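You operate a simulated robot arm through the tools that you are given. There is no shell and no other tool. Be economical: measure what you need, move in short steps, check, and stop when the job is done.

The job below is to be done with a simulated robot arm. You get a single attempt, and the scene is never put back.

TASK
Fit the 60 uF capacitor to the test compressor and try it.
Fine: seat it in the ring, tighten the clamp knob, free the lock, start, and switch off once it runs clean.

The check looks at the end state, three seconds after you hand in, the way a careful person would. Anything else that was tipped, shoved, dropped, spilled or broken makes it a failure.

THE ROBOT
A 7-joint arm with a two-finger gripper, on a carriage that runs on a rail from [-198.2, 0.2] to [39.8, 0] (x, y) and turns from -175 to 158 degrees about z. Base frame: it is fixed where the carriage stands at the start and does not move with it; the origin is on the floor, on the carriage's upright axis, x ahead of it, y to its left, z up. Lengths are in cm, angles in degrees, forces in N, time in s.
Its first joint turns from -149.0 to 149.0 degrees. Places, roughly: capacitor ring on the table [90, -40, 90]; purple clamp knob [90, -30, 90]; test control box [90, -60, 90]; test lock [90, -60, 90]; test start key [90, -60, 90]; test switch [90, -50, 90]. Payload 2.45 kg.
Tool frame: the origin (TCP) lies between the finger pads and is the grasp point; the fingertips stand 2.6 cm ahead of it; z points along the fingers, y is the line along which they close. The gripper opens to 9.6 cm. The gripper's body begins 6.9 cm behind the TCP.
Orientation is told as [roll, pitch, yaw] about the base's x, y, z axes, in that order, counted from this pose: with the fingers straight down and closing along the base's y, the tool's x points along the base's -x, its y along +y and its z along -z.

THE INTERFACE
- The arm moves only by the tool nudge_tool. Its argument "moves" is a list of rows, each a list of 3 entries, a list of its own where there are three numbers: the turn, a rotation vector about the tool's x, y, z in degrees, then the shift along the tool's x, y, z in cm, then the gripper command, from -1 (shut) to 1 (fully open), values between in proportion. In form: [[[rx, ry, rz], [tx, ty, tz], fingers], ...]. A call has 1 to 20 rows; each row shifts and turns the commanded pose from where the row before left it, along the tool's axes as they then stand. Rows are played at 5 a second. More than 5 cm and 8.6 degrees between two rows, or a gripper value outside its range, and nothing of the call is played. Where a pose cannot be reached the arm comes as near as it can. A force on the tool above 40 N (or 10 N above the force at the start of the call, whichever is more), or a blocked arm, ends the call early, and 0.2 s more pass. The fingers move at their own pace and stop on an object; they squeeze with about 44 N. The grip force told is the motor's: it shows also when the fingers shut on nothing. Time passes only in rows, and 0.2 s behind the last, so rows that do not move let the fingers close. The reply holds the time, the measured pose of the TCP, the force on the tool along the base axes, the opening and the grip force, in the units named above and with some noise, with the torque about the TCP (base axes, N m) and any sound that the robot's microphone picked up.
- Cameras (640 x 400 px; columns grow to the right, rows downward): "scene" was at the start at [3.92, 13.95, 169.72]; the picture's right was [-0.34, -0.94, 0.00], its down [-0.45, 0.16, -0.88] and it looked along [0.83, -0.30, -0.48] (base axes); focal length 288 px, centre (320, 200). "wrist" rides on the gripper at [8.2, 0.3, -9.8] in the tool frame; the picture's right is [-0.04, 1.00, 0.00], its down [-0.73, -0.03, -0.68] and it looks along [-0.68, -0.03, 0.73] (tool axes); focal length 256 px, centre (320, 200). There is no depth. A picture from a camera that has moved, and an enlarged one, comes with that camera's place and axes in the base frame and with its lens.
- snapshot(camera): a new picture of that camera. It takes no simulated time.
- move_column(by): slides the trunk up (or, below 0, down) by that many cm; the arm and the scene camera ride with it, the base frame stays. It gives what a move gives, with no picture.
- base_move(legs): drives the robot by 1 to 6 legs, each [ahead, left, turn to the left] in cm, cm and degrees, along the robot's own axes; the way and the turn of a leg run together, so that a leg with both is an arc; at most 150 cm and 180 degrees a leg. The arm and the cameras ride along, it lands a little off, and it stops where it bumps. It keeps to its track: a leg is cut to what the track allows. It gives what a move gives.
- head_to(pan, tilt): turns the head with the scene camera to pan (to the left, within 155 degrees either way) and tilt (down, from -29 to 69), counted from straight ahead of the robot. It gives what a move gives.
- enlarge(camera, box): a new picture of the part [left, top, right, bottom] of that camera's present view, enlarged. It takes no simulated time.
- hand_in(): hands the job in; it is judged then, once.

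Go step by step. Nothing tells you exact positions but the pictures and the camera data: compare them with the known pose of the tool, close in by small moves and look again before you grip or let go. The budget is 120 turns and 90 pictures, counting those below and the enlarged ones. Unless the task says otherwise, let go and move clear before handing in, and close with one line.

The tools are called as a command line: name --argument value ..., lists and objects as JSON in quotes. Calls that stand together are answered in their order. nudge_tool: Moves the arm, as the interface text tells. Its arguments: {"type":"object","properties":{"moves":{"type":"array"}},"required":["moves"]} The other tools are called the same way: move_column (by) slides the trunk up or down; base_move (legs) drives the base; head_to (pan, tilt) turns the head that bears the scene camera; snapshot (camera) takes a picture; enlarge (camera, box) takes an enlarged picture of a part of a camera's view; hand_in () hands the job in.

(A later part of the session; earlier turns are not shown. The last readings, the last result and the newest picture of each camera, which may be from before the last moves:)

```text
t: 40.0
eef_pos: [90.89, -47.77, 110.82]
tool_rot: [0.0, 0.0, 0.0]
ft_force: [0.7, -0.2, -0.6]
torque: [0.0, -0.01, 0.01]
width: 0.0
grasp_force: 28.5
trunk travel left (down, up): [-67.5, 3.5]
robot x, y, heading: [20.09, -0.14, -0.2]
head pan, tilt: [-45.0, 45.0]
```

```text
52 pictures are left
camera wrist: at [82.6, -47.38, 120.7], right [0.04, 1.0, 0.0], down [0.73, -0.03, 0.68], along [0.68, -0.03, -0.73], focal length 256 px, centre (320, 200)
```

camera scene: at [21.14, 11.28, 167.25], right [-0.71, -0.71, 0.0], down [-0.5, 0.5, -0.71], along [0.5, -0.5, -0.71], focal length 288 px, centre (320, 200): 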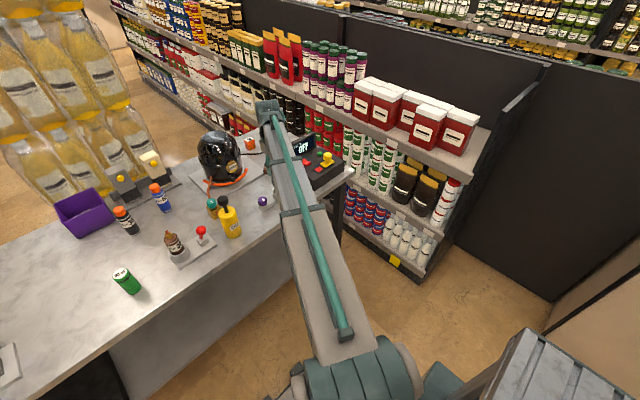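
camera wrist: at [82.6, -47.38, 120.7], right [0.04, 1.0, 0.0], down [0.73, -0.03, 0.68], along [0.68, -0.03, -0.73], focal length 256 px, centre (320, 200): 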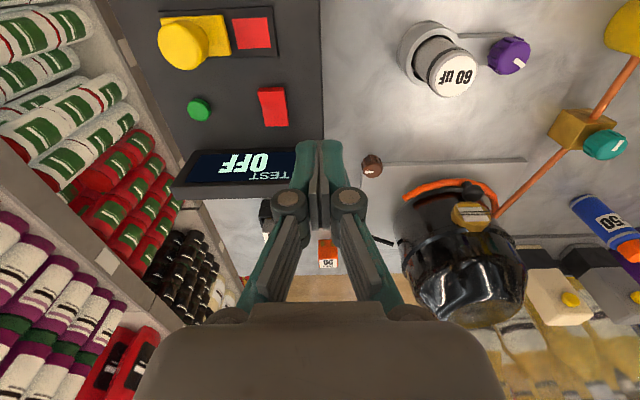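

Capacitor clamped. Now I look at the control box panel closely.

enlarge --camera "wrist" --box '[120, 0, 320, 140]'

enlarge --camera "scene" --box '[270, 110, 370, 190]'

```text
2.86 times, centred on (220, 70) of wrist
camera zoom: at [82.6, -47.38, 120.7], right [0.04, 1.0, 0.0], down [0.73, -0.03, 0.68], along [0.68, -0.03, -0.73], focal length 731 px, centre (606, 571)
```

zoom: 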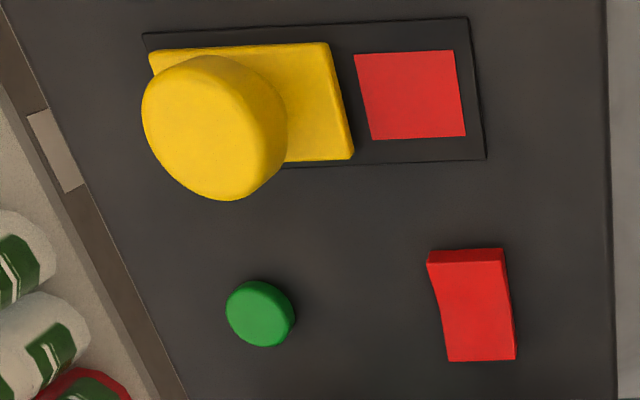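

```text
5.00 times, centred on (320, 150) of scene
camera zoom: at [21.11, 11.29, 167.25], right [-0.71, -0.71, 0.0], down [-0.5, 0.5, -0.71], along [0.5, -0.5, -0.71], focal length 1439 px, centre (320, 450)
```

zoom: 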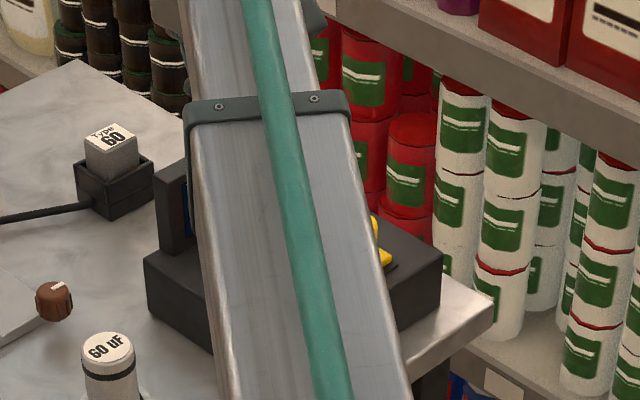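

Panel top z≈92.3; yellow lock knob ≈(87.3, -59.4), green start ≈(94.2, -61.4), red switch ≈(94.1, -53.1). The lock appears to slide toward +y. I move above the lock with fingers open.

nudge_tool --moves '[[[0, 0, 0], [1.2, -4, 0], 0.6], [[0, 0, 0], [1.2, -4, 0], 0.6], [[0, 0, 0], [1.2, -3.6, 0], 0.6], [[0, 0, 0], [0, 0, 4], 0.6], [[0, 0, 0], [0, 0, 0], 0.6]]'

snapshot --camera "wrist"

enlarge --camera "wrist" --box '[240, 40, 420, 170]'

```text
t: 41.2
eef_pos: [87.08, -59.16, 106.75]
tool_rot: [0.0, 0.0, 0.0]
ft_force: [0.5, 0.5, -0.2]
torque: [-0.01, 0.03, -0.01]
width: 7.7
grasp_force: 0.1
trunk travel left (down, up): [-67.5, 3.5]
robot x, y, heading: [20.58, -0.03, 0.0]
head pan, tilt: [-45.0, 45.0]
```

```text
49 pictures are left
camera wrist: at [78.91, -58.79, 116.69], right [0.04, 1.0, 0.0], down [0.73, -0.03, 0.68], along [0.68, -0.03, -0.73], focal length 256 px, centre (320, 200)
```

wrist: 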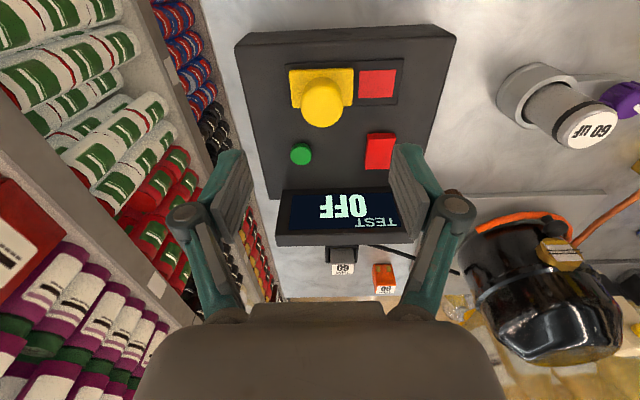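

```text
3.08 times, centred on (330, 105) of wrist
camera zoom: at [78.91, -58.79, 116.69], right [0.04, 1.0, 0.0], down [0.73, -0.03, 0.68], along [0.68, -0.03, -0.73], focal length 788 px, centre (289, 492)
```

zoom: 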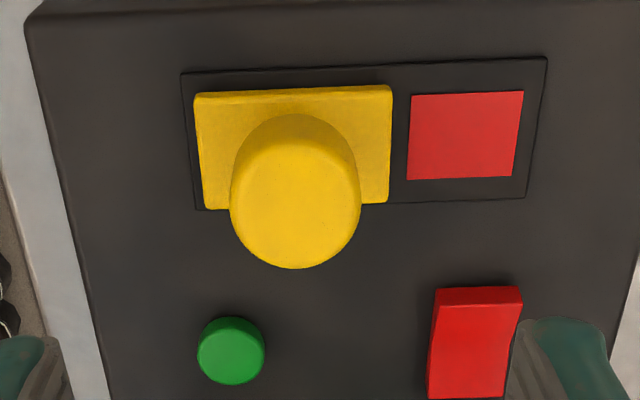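

Knob axis ≈(87.25, -59.05), top z≈97, diameter 3.3. Descending to z≈96.6 and gripping.

nudge_tool --moves '[[[0, 0, 0], [-0.2, 0.1, 4], 0.6], [[0, 0, 0], [0, 0, 4], 0.6], [[0, 0, 0], [0, 0, 2.1], 0.6], [[0, 0, 0], [0, 0, 0], 0.6]]'

snapshot --camera "wrist"

```text
t: 42.2
eef_pos: [87.42, -58.89, 96.58]
tool_rot: [0.0, 0.0, 0.0]
ft_force: [0.6, 0.4, -0.6]
torque: [-0.01, 0.03, -0.01]
width: 7.67
grasp_force: 0.0
trunk travel left (down, up): [-67.5, 3.5]
robot x, y, heading: [20.02, -0.22, 0.2]
head pan, tilt: [-45.0, 45.0]
```

```text
47 pictures are left
camera wrist: at [79.17, -58.56, 106.43], right [0.04, 1.0, 0.0], down [0.73, -0.03, 0.68], along [0.68, -0.03, -0.73], focal length 256 px, centre (320, 200)
```

wrist: 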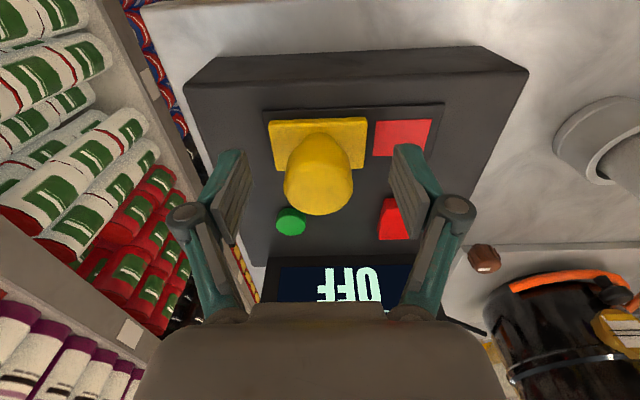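

Knob is centred. Gripping, then sliding +y gently.

nudge_tool --moves '[[[0, 0, 0], [0, 0, 0], -1], [[0, 0, 0], [0, 0, 0], -1], [[0, 0, 0], [0, 0, 0], -1], [[0, 0, 0], [0, 0, 0], -1], [[0, 0, 0], [0, 0.8, 0], -1], [[0, 0, 0], [0, 0.8, 0], -1], [[0, 0, 0], [0, 0, 0], -1]]'

snapshot --camera "wrist"

```text
t: 43.8
eef_pos: [87.43, -57.48, 96.64]
tool_rot: [0.0, 0.0, 0.1]
ft_force: [-0.4, 0.0, -3.5]
torque: [-0.03, -0.15, -0.03]
width: 3.19
grasp_force: 45.4
trunk travel left (down, up): [-67.5, 3.5]
robot x, y, heading: [19.45, -0.13, -0.1]
head pan, tilt: [-45.0, 45.0]
```

```text
46 pictures are left
camera wrist: at [79.17, -57.01, 106.47], right [0.04, 1.0, 0.0], down [0.73, -0.03, 0.68], along [0.68, -0.03, -0.73], focal length 256 px, centre (320, 200)
```

wrist: 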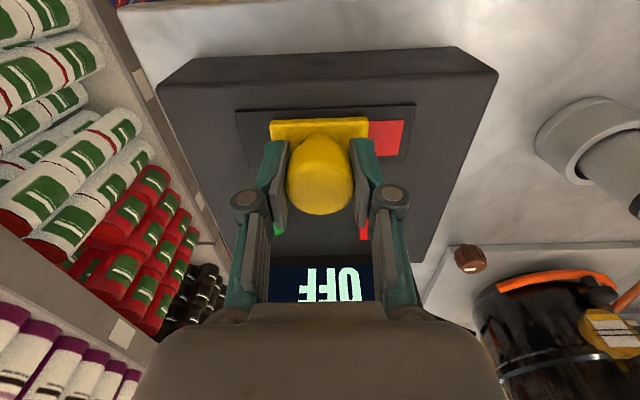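

It slides freely toward +y. I continue until it stops.

nudge_tool --moves '[[[0, 0, 0], [0, 0.8, 0], -1], [[0, 0, 0], [0, 0.8, 0], -1], [[0, 0, 0], [0, 0.6, 0], -1], [[0, 0, 0], [0, 0.4, 0], -1], [[0, 0, 0], [0, 0.3, 0], -1], [[0, 0, 0], [0, 0, 0], -1]]'

snapshot --camera "wrist"

```text
t: 45.2
eef_pos: [87.33, -54.9, 96.63]
tool_rot: [-0.2, -0.1, -0.2]
ft_force: [-0.9, -22.4, 2.8]
torque: [-0.48, 0.24, -0.03]
width: 3.18
grasp_force: 45.1
trunk travel left (down, up): [-67.5, 3.5]
robot x, y, heading: [20.03, 0.06, -0.2]
head pan, tilt: [-45.0, 45.0]
```

```text
45 pictures are left
camera wrist: at [79.16, -54.45, 106.46], right [0.04, 1.0, 0.0], down [0.73, -0.03, 0.68], along [0.68, -0.03, -0.73], focal length 256 px, centre (320, 200)
```

wrist: 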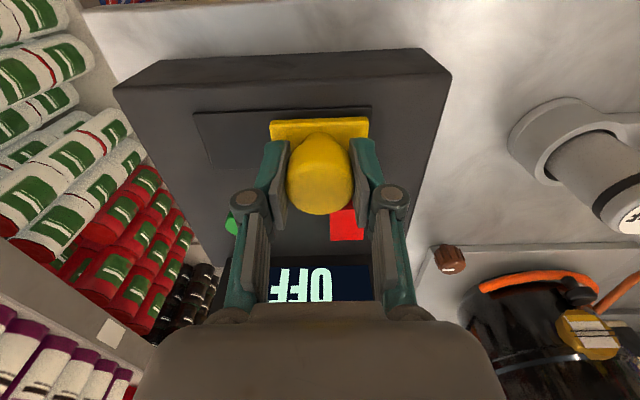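

The lock reached its end (22 N). Releasing and rising.

nudge_tool --moves '[[[0, 0, 0], [0, -0.3, 0], -1], [[0, 0, 0], [0, 0, 0], 0.4], [[0, 0, 0], [0, 0, 0], 0.4], [[0, 0, 0], [0, 0, 0], 0.4], [[0, 0, 0], [0, 0, -4], 0.4], [[0, 0, 0], [0, 0, -4], -1], [[0, 0, 0], [0, -4, -2], -1], [[0, 0, 0], [0, 0, 0], -1]]'

snapshot --camera "wrist"

enlarge --camera "wrist" --box '[230, 40, 410, 170]'

```text
t: 47.0
eef_pos: [87.23, -59.08, 106.66]
tool_rot: [0.0, 0.0, 0.1]
ft_force: [0.7, 0.1, 0.2]
torque: [0.02, -0.02, 0.04]
width: 0.0
grasp_force: 28.2
trunk travel left (down, up): [-67.5, 3.5]
robot x, y, heading: [20.09, 0.16, -0.1]
head pan, tilt: [-45.0, 45.0]
```

```text
44 pictures are left
camera wrist: at [79.12, -58.66, 116.56], right [0.04, 1.0, 0.0], down [0.73, -0.03, 0.68], along [0.68, -0.03, -0.73], focal length 256 px, centre (320, 200)
```

wrist: 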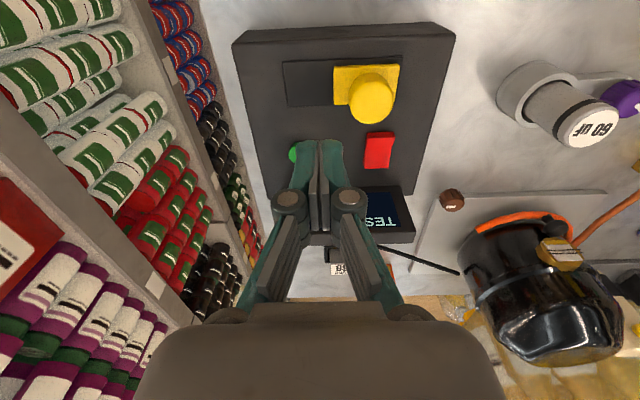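

```text
3.08 times, centred on (320, 105) of wrist
camera zoom: at [79.12, -58.66, 116.56], right [0.04, 1.0, 0.0], down [0.73, -0.03, 0.68], along [0.68, -0.03, -0.73], focal length 788 px, centre (320, 492)
```

zoom: 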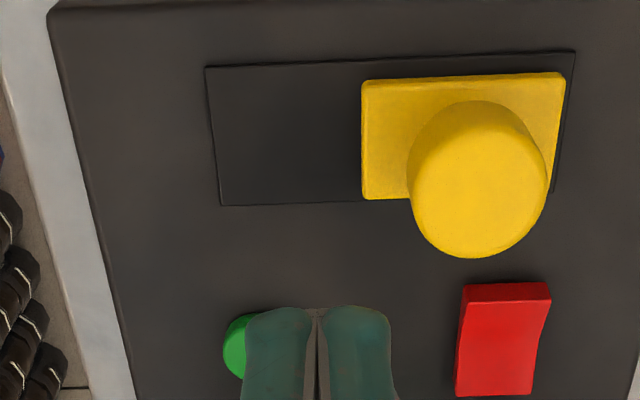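

The lock is freed. The start button is near the edge of reach, so I raise slightly and drive the base 12 cm ahead.

nudge_tool --moves '[[[0, 0, 0], [0, 0, -4], -1], [[0, 0, 0], [0, 0, 0], -1]]'

base_move --legs '[[12, 0, 0]]'

nudge_tool --moves '[[[0, 0, 0], [5, 0, 0], -1], [[0, 0, 0], [5, 0, 0], -1], [[0, 0, 0], [0, -2.4, 3], -1], [[0, 0, 0], [0, 0, 4], -1], [[0, 0, 0], [0, 0, 0], -1]]'

snapshot --camera "wrist"

```text
t: 47.6
eef_pos: [87.45, -58.98, 110.56]
tool_rot: [0.0, 0.0, 0.0]
ft_force: [0.3, -0.2, 0.8]
torque: [-0.02, -0.06, 0.02]
width: 0.01
grasp_force: 28.9
trunk travel left (down, up): [-67.5, 3.5]
robot x, y, heading: [20.05, 0.03, 0.1]
head pan, tilt: [-45.0, 45.0]
```

```text
t: 48.9
eef_pos: [99.65, -59.02, 110.63]
tool_rot: [0.0, 0.1, 0.1]
ft_force: [0.6, 0.5, -0.8]
torque: [-0.03, 0.04, -0.02]
width: 0.0
grasp_force: 28.0
trunk travel left (down, up): [-67.5, 3.5]
robot x, y, heading: [32.18, -0.03, 0.0]
head pan, tilt: [-45.0, 45.0]
```

```text
t: 50.0
eef_pos: [89.72, -61.37, 103.63]
tool_rot: [0.0, 0.0, 0.0]
ft_force: [0.0, -0.2, -0.3]
torque: [0.01, 0.02, 0.01]
width: 0.01
grasp_force: 28.4
trunk travel left (down, up): [-67.5, 3.5]
robot x, y, heading: [32.36, -0.02, 0.0]
head pan, tilt: [-45.0, 45.0]
```

```text
42 pictures are left
camera wrist: at [81.51, -60.96, 113.5], right [0.04, 1.0, 0.0], down [0.73, -0.03, 0.68], along [0.68, -0.03, -0.73], focal length 256 px, centre (320, 200)
```

wrist: 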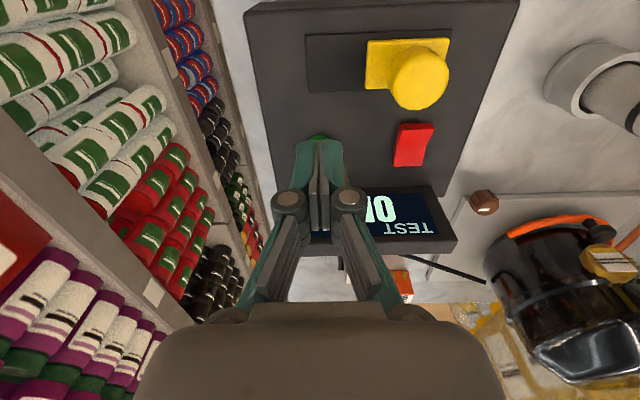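

Moving over the green button, with fingertips just above it.

nudge_tool --moves '[[[0, 0, 0], [-4.4, -0.05, 0], -1], [[0, 0, 0], [0, 0, 4], -1], [[0, 0, 0], [0, 0, 2.4], -1], [[0, 0, 0], [0, 0, 0], -1]]'

snapshot --camera "wrist"

snapshot --camera "scene"

```text
t: 51.0
eef_pos: [94.27, -61.46, 97.2]
tool_rot: [0.0, 0.0, 0.1]
ft_force: [0.2, -0.2, 0.0]
torque: [0.01, 0.04, -0.04]
width: 0.0
grasp_force: 28.7
trunk travel left (down, up): [-67.5, 3.5]
robot x, y, heading: [32.1, -0.04, 0.1]
head pan, tilt: [-45.0, 45.0]
```

```text
41 pictures are left
camera wrist: at [86.05, -60.99, 107.13], right [0.04, 1.0, 0.0], down [0.73, -0.03, 0.68], along [0.68, -0.03, -0.73], focal length 256 px, centre (320, 200)
```

wrist: 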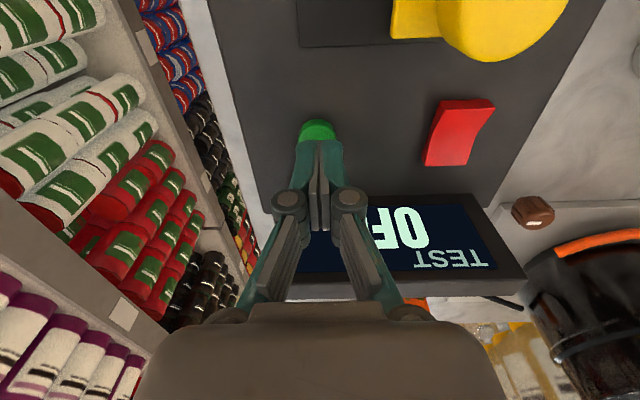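

```text
40 pictures are left
camera scene: at [33.22, 11.29, 167.25], right [-0.71, -0.71, 0.0], down [-0.5, 0.5, -0.71], along [0.5, -0.5, -0.71], focal length 288 px, centre (320, 200)
```

scene: 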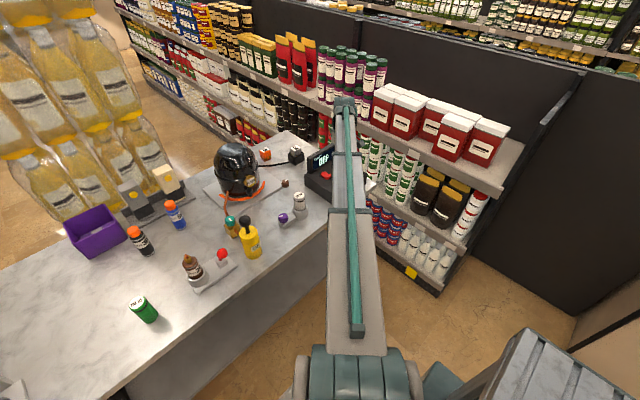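

Shifting 0.4 cm toward the button centre and pressing down in small steps.

nudge_tool --moves '[[[0, 0, 0], [0.4, 0, 0], -1], [[0, 0, 0], [0, 0, 0.5], -1], [[0, 0, 0], [0, 0, 0.4], -1], [[0, 0, 0], [0, 0, 0.3], -1], [[0, 0, 0], [0, 0, 0], -1]]'

snapshot --camera "wrist"

```text
t: 52.2
eef_pos: [93.73, -61.57, 95.9]
tool_rot: [-0.1, 0.1, 0.2]
ft_force: [-0.2, -0.2, 0.1]
torque: [0.02, 0.03, -0.04]
width: 0.0
grasp_force: 28.6
trunk travel left (down, up): [-67.5, 3.5]
robot x, y, heading: [32.1, -0.27, 0.2]
head pan, tilt: [-45.0, 45.0]
```

```text
39 pictures are left
camera wrist: at [85.48, -61.06, 105.91], right [0.04, 1.0, 0.0], down [0.73, -0.03, 0.68], along [0.68, -0.03, -0.73], focal length 256 px, centre (320, 200)
```

wrist: 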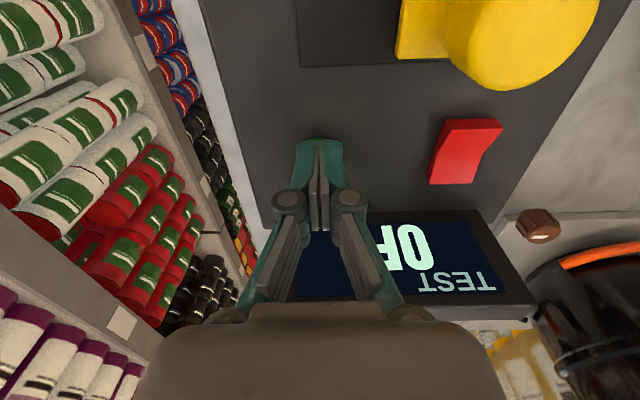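

nudge_tool --moves '[[[0, 0, 0], [0, 0, 0.2], -1], [[0, 0, 0], [0, 0, 0.2], -1], [[0, 0, 0], [0, 0, 0.2], -1], [[0, 0, 0], [0, 0, 0.2], -1]]'

snapshot --camera "wrist"

```text
t: 53.2
eef_pos: [93.62, -61.37, 95.39]
tool_rot: [0.1, 0.0, 0.0]
ft_force: [0.2, -2.1, 2.5]
torque: [-0.04, 0.01, 0.01]
width: 0.59
grasp_force: 28.5
trunk travel left (down, up): [-67.5, 3.5]
robot x, y, heading: [32.05, 0.2, 0.2]
head pan, tilt: [-45.0, 45.0]
heard: click
```

```text
38 pictures are left
camera wrist: at [85.4, -60.99, 105.16], right [0.04, 1.0, 0.0], down [0.73, -0.03, 0.68], along [0.68, -0.03, -0.73], focal length 256 px, centre (320, 200)
```

wrist: 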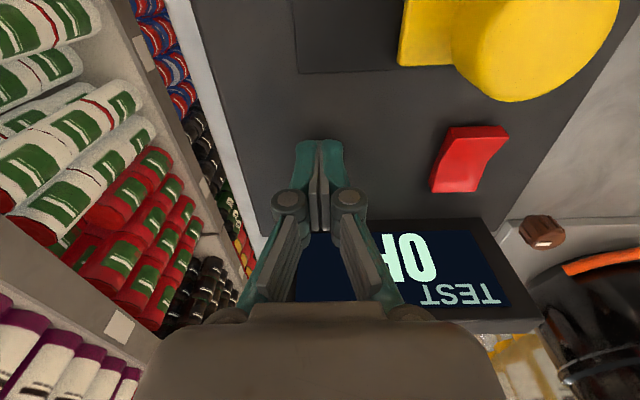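

A click was heard and the display changed. I lift off and read the display.

nudge_tool --moves '[[[0, 0, 0], [0, 0, -1], -1], [[0, 0, 0], [0, 0, -4], -1], [[0, 0, 0], [4, 0, -2], -1]]'

snapshot --camera "wrist"

enlarge --camera "scene" --box '[280, 110, 380, 190]'

```text
t: 54.0
eef_pos: [89.58, -61.27, 102.34]
tool_rot: [0.0, 0.0, 0.1]
ft_force: [0.4, 0.4, 0.3]
torque: [-0.02, -0.01, -0.06]
width: 0.0
grasp_force: 28.8
trunk travel left (down, up): [-67.5, 3.5]
robot x, y, heading: [31.74, -0.0, -0.0]
head pan, tilt: [-45.0, 45.0]
```

```text
37 pictures are left
camera wrist: at [81.38, -60.91, 112.28], right [0.04, 1.0, 0.0], down [0.73, -0.03, 0.68], along [0.68, -0.03, -0.73], focal length 256 px, centre (320, 200)
```

wrist: 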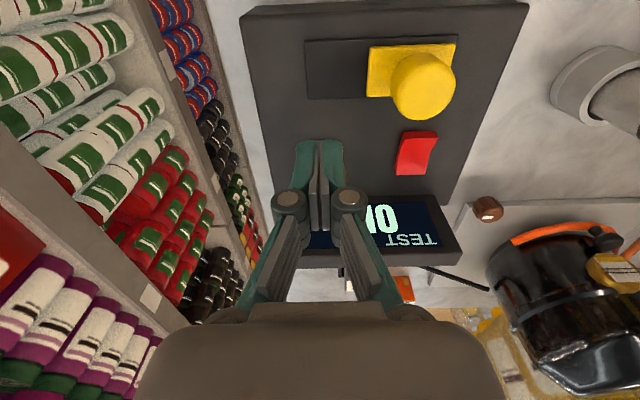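

```text
5.00 times, centred on (330, 150) of scene
camera zoom: at [33.13, 11.31, 167.24], right [-0.71, -0.71, 0.0], down [-0.5, 0.5, -0.71], along [0.5, -0.5, -0.71], focal length 1439 px, centre (270, 450)
```

zoom: 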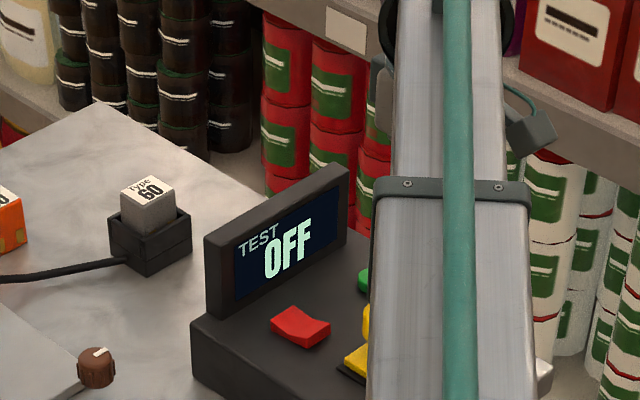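

The display still reads OFF. Perhaps the start key must be held, so I press again, hold it, and watch the display with the scene camera.

nudge_tool --moves '[[[0, 0, 0], [-4, 0, 2], -1], [[0, 0, 0], [0, 0, 4], -1], [[0, 0, 0], [0, 0, 0.6], -1], [[0, 0, 0], [0, 0, 0.3], -1], [[0, 0, 0], [0, 0, 0.2], -1], [[0, 0, 0], [0, 0, 0], -1], [[0, 0, 0], [0, 0, 0], -1], [[0, 0, 0], [0, 0, 0], -1], [[0, 0, 0], [0, 0, 0], -1]]'

enlarge --camera "scene" --box '[280, 110, 380, 190]'

enlarge --camera "wrist" --box '[240, 110, 540, 300]'

```text
t: 56.0
eef_pos: [93.57, -61.34, 95.09]
tool_rot: [0.1, 0.0, 0.0]
ft_force: [-0.1, -0.4, 3.5]
torque: [-0.01, -0.03, -0.01]
width: 0.61
grasp_force: 28.7
trunk travel left (down, up): [-67.5, 3.5]
robot x, y, heading: [31.8, -0.18, -0.0]
head pan, tilt: [-45.0, 45.0]
heard: click
```

```text
5.00 times, centred on (330, 150) of scene
camera zoom: at [33.2, 11.29, 167.25], right [-0.71, -0.71, 0.0], down [-0.5, 0.5, -0.71], along [0.5, -0.5, -0.71], focal length 1439 px, centre (270, 450)
```

zoom: 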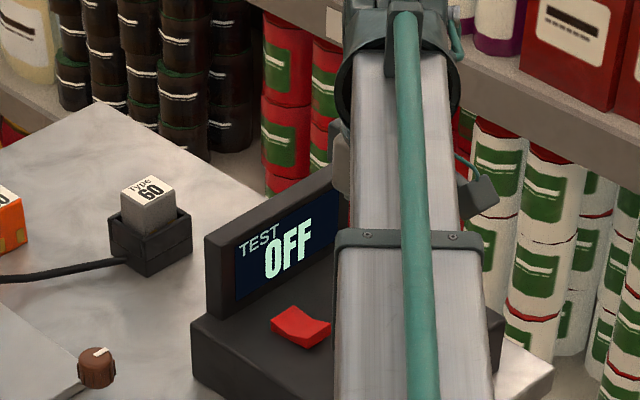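

```text
2.11 times, centred on (390, 205) of wrist
camera zoom: at [85.44, -60.99, 105.06], right [0.04, 1.0, 0.0], down [0.73, -0.03, 0.68], along [0.68, -0.03, -0.73], focal length 539 px, centre (173, 190)
```

zoom: 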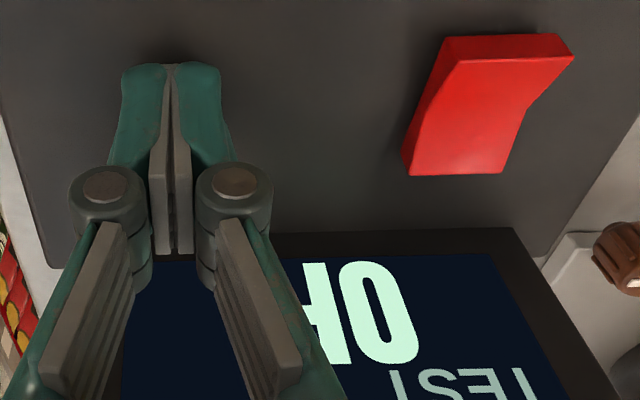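

Start alone does nothing, so power is off: the red rocker has its near (robot-side) end raised. I lift and move over that end.

nudge_tool --moves '[[[0, 0, 0], [0, 0, -2], -1], [[0, 0, 0], [0, 0, -4], -1], [[0, 0, 0], [0.7, 4.1, 0], -1], [[0, 0, 0], [0.7, 4.2, 0], -1], [[0, 0, 0], [0, 0, 3.4], -1], [[0, 0, 0], [0, 0, 0], -1]]'

enlarge --camera "wrist" --box '[240, 70, 440, 220]'

enlarge --camera "scene" --box '[280, 110, 380, 190]'

```text
t: 57.5
eef_pos: [92.12, -52.88, 97.67]
tool_rot: [-0.1, 0.0, 0.2]
ft_force: [-0.3, -0.5, -0.7]
torque: [-0.01, -0.04, 0.01]
width: 0.01
grasp_force: 29.6
trunk travel left (down, up): [-67.5, 3.5]
robot x, y, heading: [31.97, 0.32, -0.1]
head pan, tilt: [-45.0, 45.0]
```

```text
2.67 times, centred on (340, 145) of wrist
camera zoom: at [84.02, -52.57, 107.58], right [0.04, 1.0, 0.0], down [0.73, -0.03, 0.68], along [0.68, -0.03, -0.73], focal length 683 px, centre (267, 347)
```

zoom: 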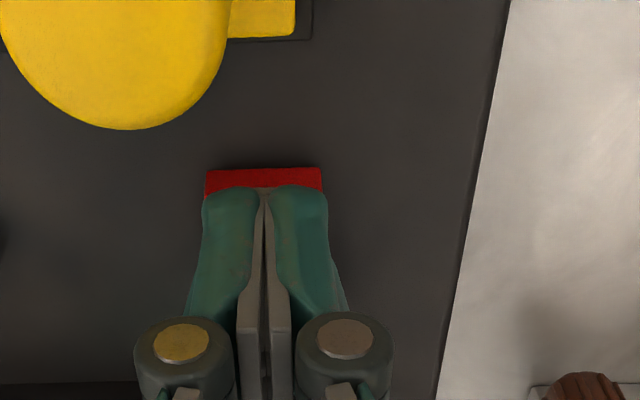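

```text
5.00 times, centred on (330, 150) of scene
camera zoom: at [33.21, 11.26, 167.25], right [-0.71, -0.71, 0.0], down [-0.5, 0.5, -0.71], along [0.5, -0.5, -0.71], focal length 1439 px, centre (270, 450)
```

zoom: 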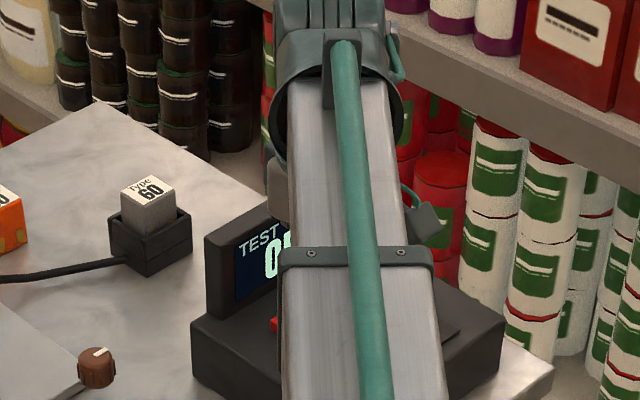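

Fingers are over the raised end (top z≈93.4). Pressing down in steps.

nudge_tool --moves '[[[0, 0, 0], [0, 0, 1.4], -1], [[0, 0, 0], [0, 0, 0.3], -1], [[0, 0, 0], [0, 0, 0.3], -1], [[0, 0, 0], [0, 0, 0.2], -1], [[0, 0, 0], [0, 0, 0], -1]]'

enlarge --camera "wrist" --box '[240, 70, 440, 220]'

```text
t: 58.6
eef_pos: [92.17, -53.1, 95.57]
tool_rot: [-0.1, 0.0, 0.1]
ft_force: [0.0, 1.0, -0.2]
torque: [0.03, 0.01, 0.0]
width: 0.0
grasp_force: 28.3
trunk travel left (down, up): [-67.5, 3.5]
robot x, y, heading: [32.38, 0.08, 0.3]
head pan, tilt: [-45.0, 45.0]
```

```text
2.67 times, centred on (340, 145) of wrist
camera zoom: at [84.06, -52.64, 105.41], right [0.04, 1.0, 0.0], down [0.73, -0.03, 0.68], along [0.68, -0.03, -0.73], focal length 683 px, centre (267, 347)
```

zoom: 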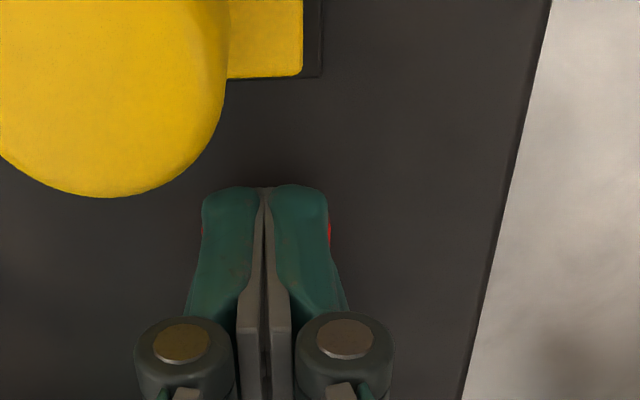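

nudge_tool --moves '[[[0, 0, 0], [0, 0, 0.2], -1], [[0, 0, 0], [0, 0, 0.2], -1], [[0, 0, 0], [0, 0, 0.2], -1], [[0, 0, 0], [0, 0, 0], -1]]'

enlarge --camera "scene" --box '[280, 110, 380, 190]'

```text
t: 59.4
eef_pos: [92.21, -53.09, 95.45]
tool_rot: [-0.3, -0.4, 0.1]
ft_force: [-4.6, 3.8, 19.8]
torque: [0.14, -0.13, 0.08]
width: 0.58
grasp_force: 28.4
trunk travel left (down, up): [-67.5, 3.5]
robot x, y, heading: [32.03, -0.12, -0.1]
head pan, tilt: [-45.0, 45.0]
stopped in row 3: the force on the tool passed its limit at 44 N (the readings are from after the stop); the commanded pose is now the measured one
```

```text
5.00 times, centred on (330, 150) of scene
camera zoom: at [32.99, 11.47, 167.23], right [-0.71, -0.71, 0.0], down [-0.5, 0.5, -0.71], along [0.5, -0.5, -0.71], focal length 1439 px, centre (270, 450)
```

zoom: 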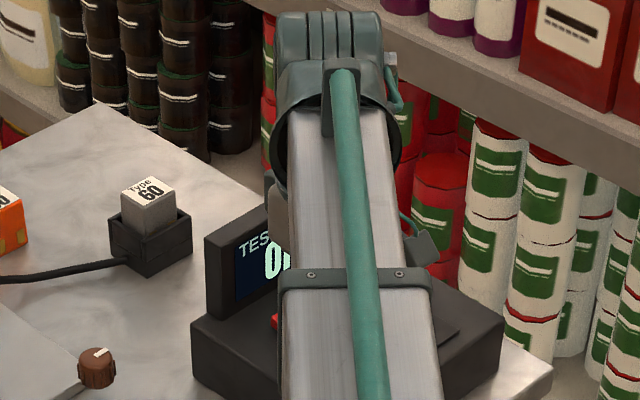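

Force limit reached and no click; I lift and look at the rocker.

nudge_tool --moves '[[[0, 0, 0], [0, 0, -1], -1], [[0, 0, 0], [0, 0, -4], -1], [[0, 0, 0], [4, -5, -1], -1], [[0, 0, 0], [0, 0, 0], -1]]'

snapshot --camera "wrist"

enlarge --camera "wrist" --box '[320, 100, 480, 220]'

enlarge --camera "scene" --box '[310, 130, 360, 180]'

```text
refused: row 3 steps farther than a row can; nothing moved
```

```text
29 pictures are left
camera wrist: at [83.97, -52.57, 105.3], right [0.04, 1.0, -0.01], down [0.73, -0.02, 0.68], along [0.68, -0.03, -0.73], focal length 256 px, centre (320, 200)
```

wrist: 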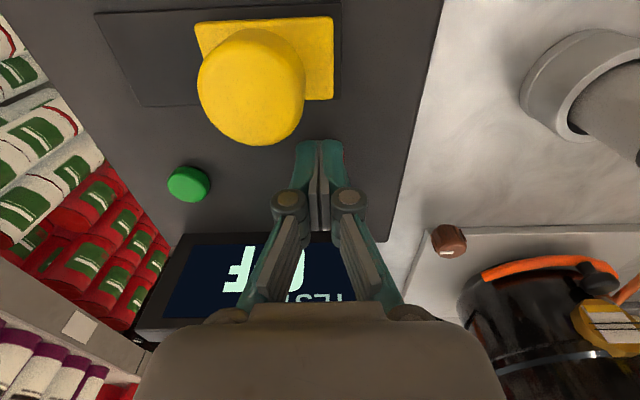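

```text
3.33 times, centred on (400, 160) of wrist
camera zoom: at [83.97, -52.57, 105.3], right [0.04, 1.0, -0.01], down [0.73, -0.02, 0.68], along [0.68, -0.03, -0.73], focal length 853 px, centre (53, 333)
```

zoom: 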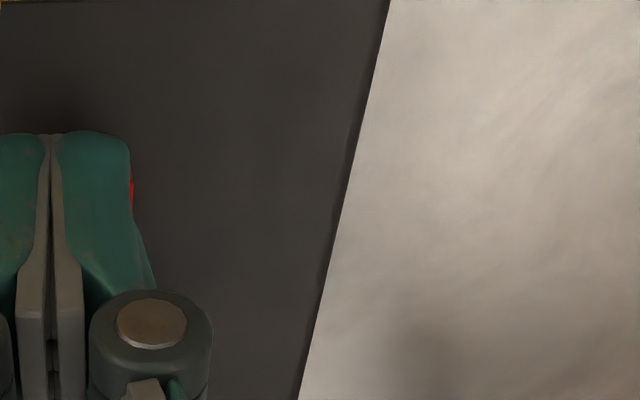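

```text
8.00 times, centred on (335, 155) of scene
camera zoom: at [32.99, 11.47, 167.23], right [-0.71, -0.71, 0.0], down [-0.5, 0.5, -0.71], along [0.5, -0.5, -0.71], focal length 2302 px, centre (200, 560)
```

zoom: 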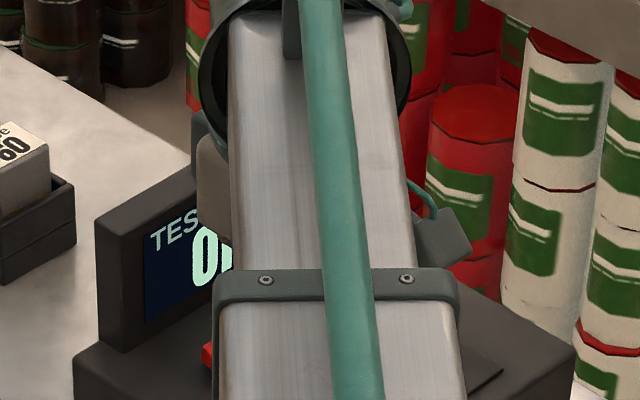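

nudge_tool --moves '[[[0, 0, 0], [0, 0, -1], -1], [[0, 0, 0], [0, 0, -4], -1], [[0, 0, 0], [2, -4, -1], -1], [[0, 0, 0], [2, -3, 0], -1], [[0, 0, 0], [0, 0, 0], -1]]'

enlarge --camera "wrist" --box '[300, 80, 500, 260]'

```text
t: 60.6
eef_pos: [88.5, -60.35, 101.04]
tool_rot: [-0.2, -0.4, 0.1]
ft_force: [0.5, -0.2, 0.0]
torque: [0.0, 0.02, 0.0]
width: 0.01
grasp_force: 28.3
trunk travel left (down, up): [-67.5, 3.5]
robot x, y, heading: [32.17, -0.11, 0.1]
head pan, tilt: [-45.0, 45.0]
```

```text
2.22 times, centred on (400, 170) of wrist
camera zoom: at [80.21, -59.83, 110.87], right [0.04, 1.0, 0.0], down [0.73, -0.03, 0.68], along [0.68, -0.03, -0.73], focal length 569 px, centre (142, 267)
```

zoom: 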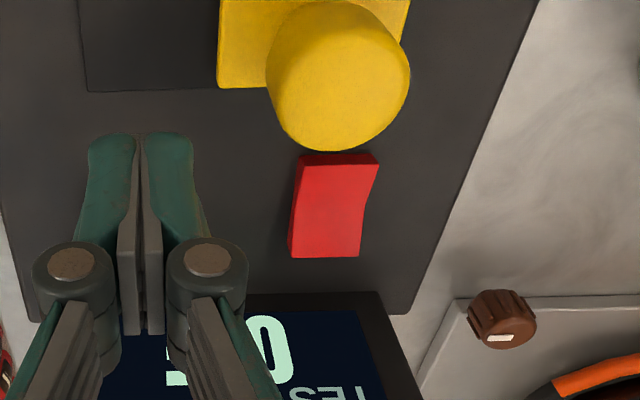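

I take a closer look at the rocker's profile from the scene camera.

enlarge --camera "scene" --box '[320, 155, 360, 185]'

```text
13.33 times, centred on (340, 170) of scene
camera zoom: at [33.22, 11.3, 167.24], right [-0.71, -0.71, 0.0], down [-0.5, 0.5, -0.71], along [0.5, -0.5, -0.71], focal length 3836 px, centre (53, 600)
```

zoom: 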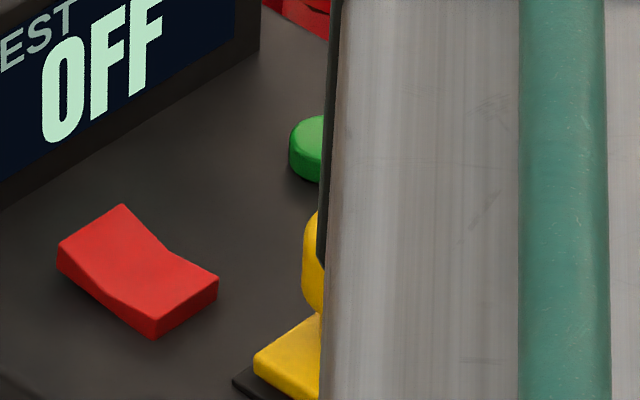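

The profile shows the far end (toward the display) is the raised one. I'll press there, at x≈96.

nudge_tool --moves '[[[0, 0, 0], [-2.5, 3.7, 0], -1], [[0, 0, 0], [-2.5, 3.65, 0], -1], [[0, 0, 0], [-2.4, 0, 0], -1], [[0, 0, 0], [0, 0, 3.4], -1], [[0, 0, 0], [0, 0, 0], -1]]'

enlarge --camera "wrist" --box '[240, 70, 440, 240]'

```text
t: 61.8
eef_pos: [95.95, -52.95, 97.7]
tool_rot: [-0.1, -0.3, 0.1]
ft_force: [-0.3, 0.4, 0.1]
torque: [-0.02, 0.0, 0.01]
width: 0.01
grasp_force: 28.9
trunk travel left (down, up): [-67.5, 3.5]
robot x, y, heading: [32.48, 0.12, -0.2]
head pan, tilt: [-45.0, 45.0]
```

```text
2.35 times, centred on (340, 155) of wrist
camera zoom: at [87.61, -52.46, 107.5], right [0.04, 1.0, 0.0], down [0.73, -0.03, 0.68], along [0.68, -0.03, -0.73], focal length 602 px, centre (273, 306)
```

zoom: 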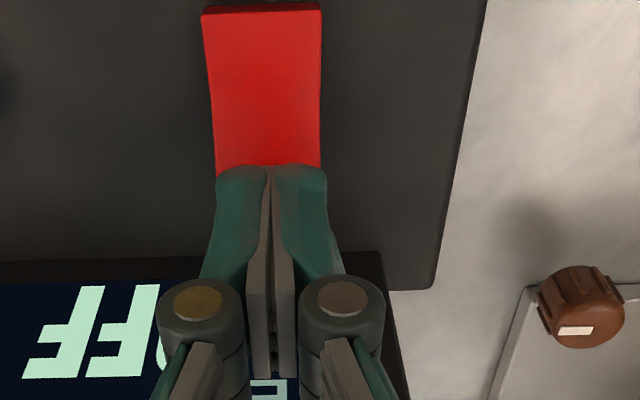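

nudge_tool --moves '[[[0, 0, 0], [0, 0, 1.0], -1], [[0, 0, 0], [0, 0, 0.3], -1], [[0, 0, 0], [0, 0, 0.3], -1], [[0, 0, 0], [0, 0, 0.2], -1], [[0, 0, 0], [0, 0, 0.2], -1], [[0, 0, 0], [0, 0, 0.2], -1], [[0, 0, 0], [0, 0, 0], -1]]'

```text
t: 63.4
eef_pos: [95.86, -52.87, 95.58]
tool_rot: [-0.3, -0.3, 0.0]
ft_force: [0.7, -0.8, 4.2]
torque: [0.01, -0.06, -0.01]
width: 0.01
grasp_force: 28.0
trunk travel left (down, up): [-67.5, 3.5]
robot x, y, heading: [32.4, -0.06, 0.2]
head pan, tilt: [-45.0, 45.0]
```

nudge_tool --moves '[[[0, 0, 0], [0, 0, 0.2], -1], [[0, 0, 0], [0, 0, 0.2], -1], [[0, 0, 0], [0, 0, 0], -1]]'

snapshot --camera "wrist"

```text
t: 64.4
eef_pos: [95.82, -52.83, 95.54]
tool_rot: [-0.5, -0.4, 0.0]
ft_force: [-2.5, 3.2, 15.3]
torque: [0.14, 0.2, 0.0]
width: 0.61
grasp_force: 28.7
trunk travel left (down, up): [-67.5, 3.5]
robot x, y, heading: [32.0, -0.3, 0.1]
head pan, tilt: [-45.0, 45.0]
stopped in row 3: the force on the tool passed its limit at 41 N (the readings are from after the stop); the commanded pose is now the measured one
```

```text
23 pictures are left
camera wrist: at [87.53, -52.35, 105.34], right [0.04, 1.0, -0.01], down [0.73, -0.02, 0.69], along [0.69, -0.03, -0.73], focal length 256 px, centre (320, 200)
```

wrist: 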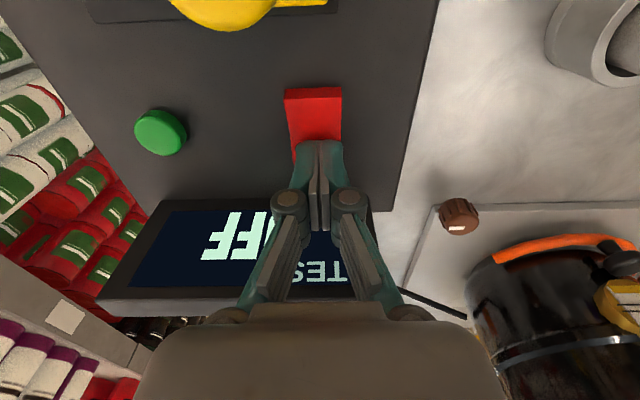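

I suspect my first press already toggled the rocker on (near end down) and this one toggled it back. I lift and verify its profile.

nudge_tool --moves '[[[0, 0, 0], [0, 0, -1], -1], [[0, 0, 0], [0, 0, -4], -1], [[0, 0, 0], [2.5, -3.7, 0], -1], [[0, 0, 0], [1.2, -3.7, 0], -1], [[0, 0, 0], [0, 0, 0], -1]]'

enlarge --camera "scene" --box '[320, 155, 360, 185]'

```text
t: 65.6
eef_pos: [92.46, -60.26, 100.39]
tool_rot: [-0.4, -0.5, 0.1]
ft_force: [-0.1, 0.0, 0.3]
torque: [-0.02, 0.02, 0.0]
width: 0.0
grasp_force: 28.2
trunk travel left (down, up): [-67.5, 3.5]
robot x, y, heading: [32.14, 0.37, -0.1]
head pan, tilt: [-45.0, 45.0]
```

```text
13.33 times, centred on (340, 170) of scene
camera zoom: at [33.23, 11.3, 167.24], right [-0.71, -0.71, 0.0], down [-0.5, 0.5, -0.71], along [0.5, -0.5, -0.71], focal length 3836 px, centre (53, 600)
```

zoom: 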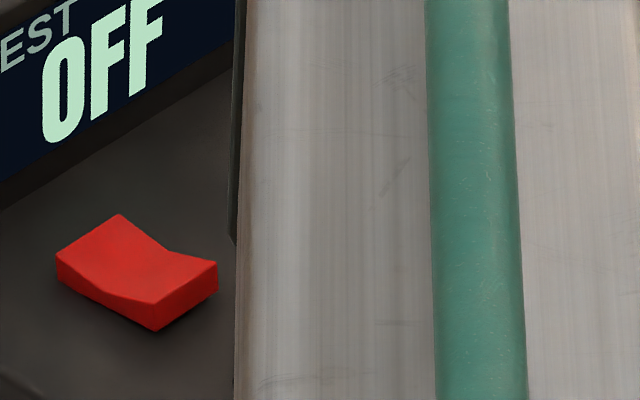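

Confirmed: the rocker is back to its original state (near end raised), where start did nothing. I press the near end down again.

nudge_tool --moves '[[[0, 0, 0], [0.1, 3.6, 0], -1], [[0, 0, 0], [0.1, 3.6, 0], -1], [[0, 0, 0], [0, 0, 3.5], -1], [[0, 0, 0], [0, 0, 0.6], -1], [[0, 0, 0], [0, 0, 0.4], -1], [[0, 0, 0], [0, 0, 0.3], -1], [[0, 0, 0], [0, 0, 0.15], -1], [[0, 0, 0], [0, 0, 0], -1]]'

```text
t: 67.4
eef_pos: [92.08, -53.06, 95.44]
tool_rot: [-0.5, -0.6, 0.1]
ft_force: [3.6, -2.7, 14.7]
torque: [0.02, -0.22, -0.01]
width: 0.6
grasp_force: 28.5
trunk travel left (down, up): [-67.5, 3.5]
robot x, y, heading: [32.2, -0.2, 0.1]
head pan, tilt: [-45.0, 45.0]
```

Contact made; I lift and check rocker and display.

nudge_tool --moves '[[[0, 0, 0], [0, 0, -1], -1], [[0, 0, 0], [0, 0, -4], -1], [[0, 0, 0], [-0.7, -4.1, 0], -1], [[0, 0, 0], [-0.8, -4.25, 0], -1], [[0.4, -0.5, 0], [0, 0, 0], -1]]'

enlarge --camera "scene" --box '[310, 145, 360, 185]'

```text
t: 68.6
eef_pos: [93.45, -61.46, 100.56]
tool_rot: [-0.8, -1.0, 0.2]
ft_force: [-0.4, 0.2, 0.2]
torque: [-0.02, 0.01, 0.01]
width: 0.01
grasp_force: 28.8
trunk travel left (down, up): [-67.5, 3.5]
robot x, y, heading: [32.11, 0.12, 0.5]
head pan, tilt: [-45.0, 45.0]
```

```text
10.00 times, centred on (335, 165) of scene
camera zoom: at [33.22, 11.3, 167.24], right [-0.71, -0.71, 0.0], down [-0.5, 0.5, -0.71], along [0.5, -0.5, -0.71], focal length 2877 px, centre (170, 550)
```

zoom: 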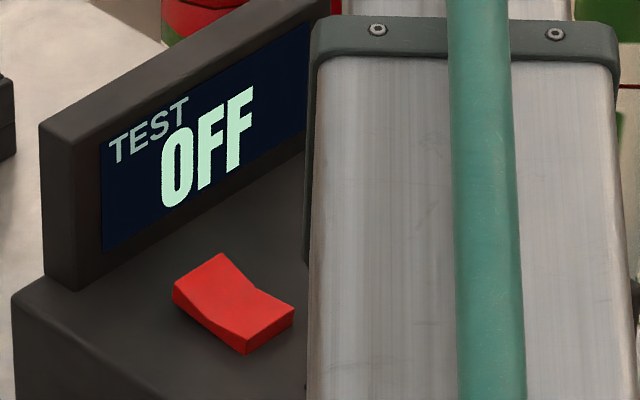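

Rocker is now toggled, near end down. Now pressing the start key.

nudge_tool --moves '[[[-0.8, 1.0, 0], [0, 0, 3.5], -1], [[0, 0, 0], [-0.1, 0, 1.0], -1], [[0, 0, 0], [0, 0, 0.4], -1], [[0, 0, 0], [0, 0, 0.3], -1], [[0, 0, 0], [0, 0, 0.2], -1], [[0, 0, 0], [0, 0, 0], -1], [[0, 0, 0], [0, 0, 0], -1]]'

enlarge --camera "scene" --box '[310, 145, 360, 185]'

```text
t: 70.2
eef_pos: [93.67, -61.59, 95.17]
tool_rot: [0.0, 0.0, 0.1]
ft_force: [1.0, -1.9, 4.8]
torque: [-0.03, -0.07, 0.0]
width: 0.6
grasp_force: 28.9
trunk travel left (down, up): [-67.5, 3.5]
robot x, y, heading: [32.13, 0.02, 0.2]
head pan, tilt: [-45.0, 45.0]
heard: click
```

```text
10.00 times, centred on (335, 165) of scene
camera zoom: at [33.21, 11.3, 167.25], right [-0.71, -0.71, 0.0], down [-0.5, 0.5, -0.71], along [0.5, -0.5, -0.71], focal length 2877 px, centre (170, 550)
```

zoom: 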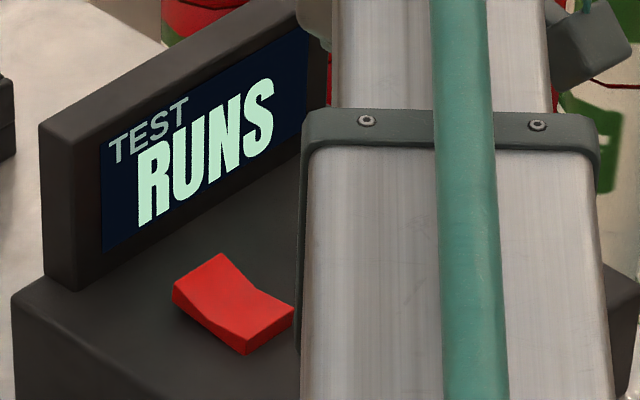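

The display shows RUNS. I lift off, move over the rocker's far end, wait a bit and check it still runs clean.

nudge_tool --moves '[[[0, 0, 0], [0, 0, -1], -1], [[0, 0, 0], [0, 0, -4], -1], [[0, 0, 0], [-1.1, 4.3, 0], -1], [[0, 0, 0], [-1.1, 4.3, 0], -1], [[0, 0, 0], [0, 0, 2.5], -1], [[0, 0, 0], [0, 0, 0], -1], [[0, 0, 0], [0, 0, 0], -1], [[0, 0, 0], [0, 0, 0], -1], [[0, 0, 0], [0, 0, 0], -1], [[0, 0, 0], [0, 0, 0], -1], [[0, 0, 0], [0, 0, 0], -1], [[0, 0, 0], [0, 0, 0], -1]]'

snapshot --camera "wrist"

enlarge --camera "scene" --box '[310, 145, 360, 185]'

```text
t: 72.8
eef_pos: [95.89, -53.01, 97.57]
tool_rot: [0.1, 0.0, 0.0]
ft_force: [0.6, -0.5, 0.0]
torque: [-0.04, 0.02, 0.02]
width: 0.0
grasp_force: 28.7
trunk travel left (down, up): [-67.5, 3.5]
robot x, y, heading: [32.16, -0.16, -0.0]
head pan, tilt: [-45.0, 45.0]
```

```text
19 pictures are left
camera wrist: at [87.64, -52.61, 107.45], right [0.04, 1.0, 0.0], down [0.73, -0.03, 0.68], along [0.68, -0.03, -0.73], focal length 256 px, centre (320, 200)
```

wrist: 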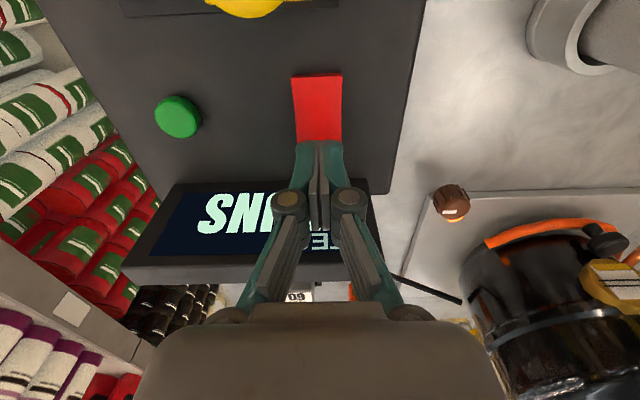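

```text
10.00 times, centred on (335, 165) of scene
camera zoom: at [33.24, 11.28, 167.25], right [-0.71, -0.71, 0.0], down [-0.5, 0.5, -0.71], along [0.5, -0.5, -0.71], focal length 2877 px, centre (170, 550)
```

zoom: 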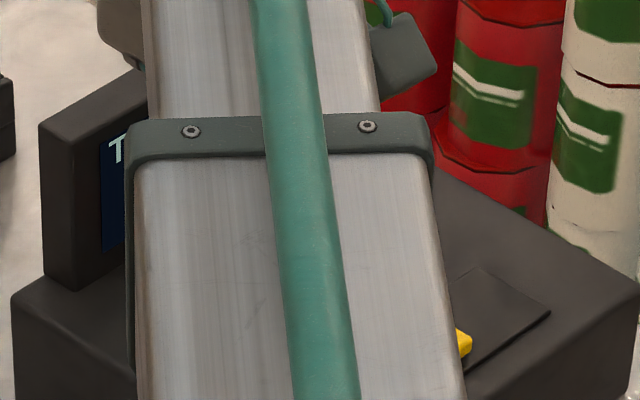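

It still says RUNS. I wait about 3 s more to be sure it's stable.

nudge_tool --moves '[[[0, 0, 0], [0, 0, 0], -1], [[0, 0, 0], [0, 0, 0], -1], [[0, 0, 0], [0, 0, 0], -1], [[0, 0, 0], [0, 0, 0], -1], [[0, 0, 0], [0, 0, 0], -1], [[0, 0, 0], [0, 0, 0], -1], [[0, 0, 0], [0, 0, 0], -1], [[0, 0, 0], [0, 0, 0], -1], [[0, 0, 0], [0, 0, 0], -1], [[0, 0, 0], [0, 0, 0], -1], [[0, 0, 0], [0, 0, 0], -1], [[0, 0, 0], [0, 0, 0], -1], [[0, 0, 0], [0, 0, 0], -1], [[0, 0, 0], [0, 0, 0], -1]]'

snapshot --camera "wrist"

```text
t: 75.8
eef_pos: [95.83, -53.07, 97.52]
tool_rot: [0.0, -0.1, 0.1]
ft_force: [-0.1, 0.8, -0.7]
torque: [-0.01, -0.02, -0.01]
width: 0.02
grasp_force: 29.0
trunk travel left (down, up): [-67.5, 3.5]
robot x, y, heading: [31.82, -0.1, -0.0]
head pan, tilt: [-45.0, 45.0]
```

```text
17 pictures are left
camera wrist: at [87.64, -52.61, 107.45], right [0.04, 1.0, 0.0], down [0.73, -0.03, 0.68], along [0.68, -0.03, -0.73], focal length 256 px, centre (320, 200)
```

wrist: 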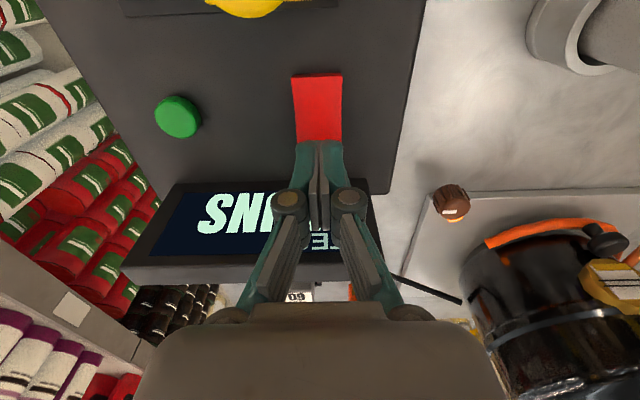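

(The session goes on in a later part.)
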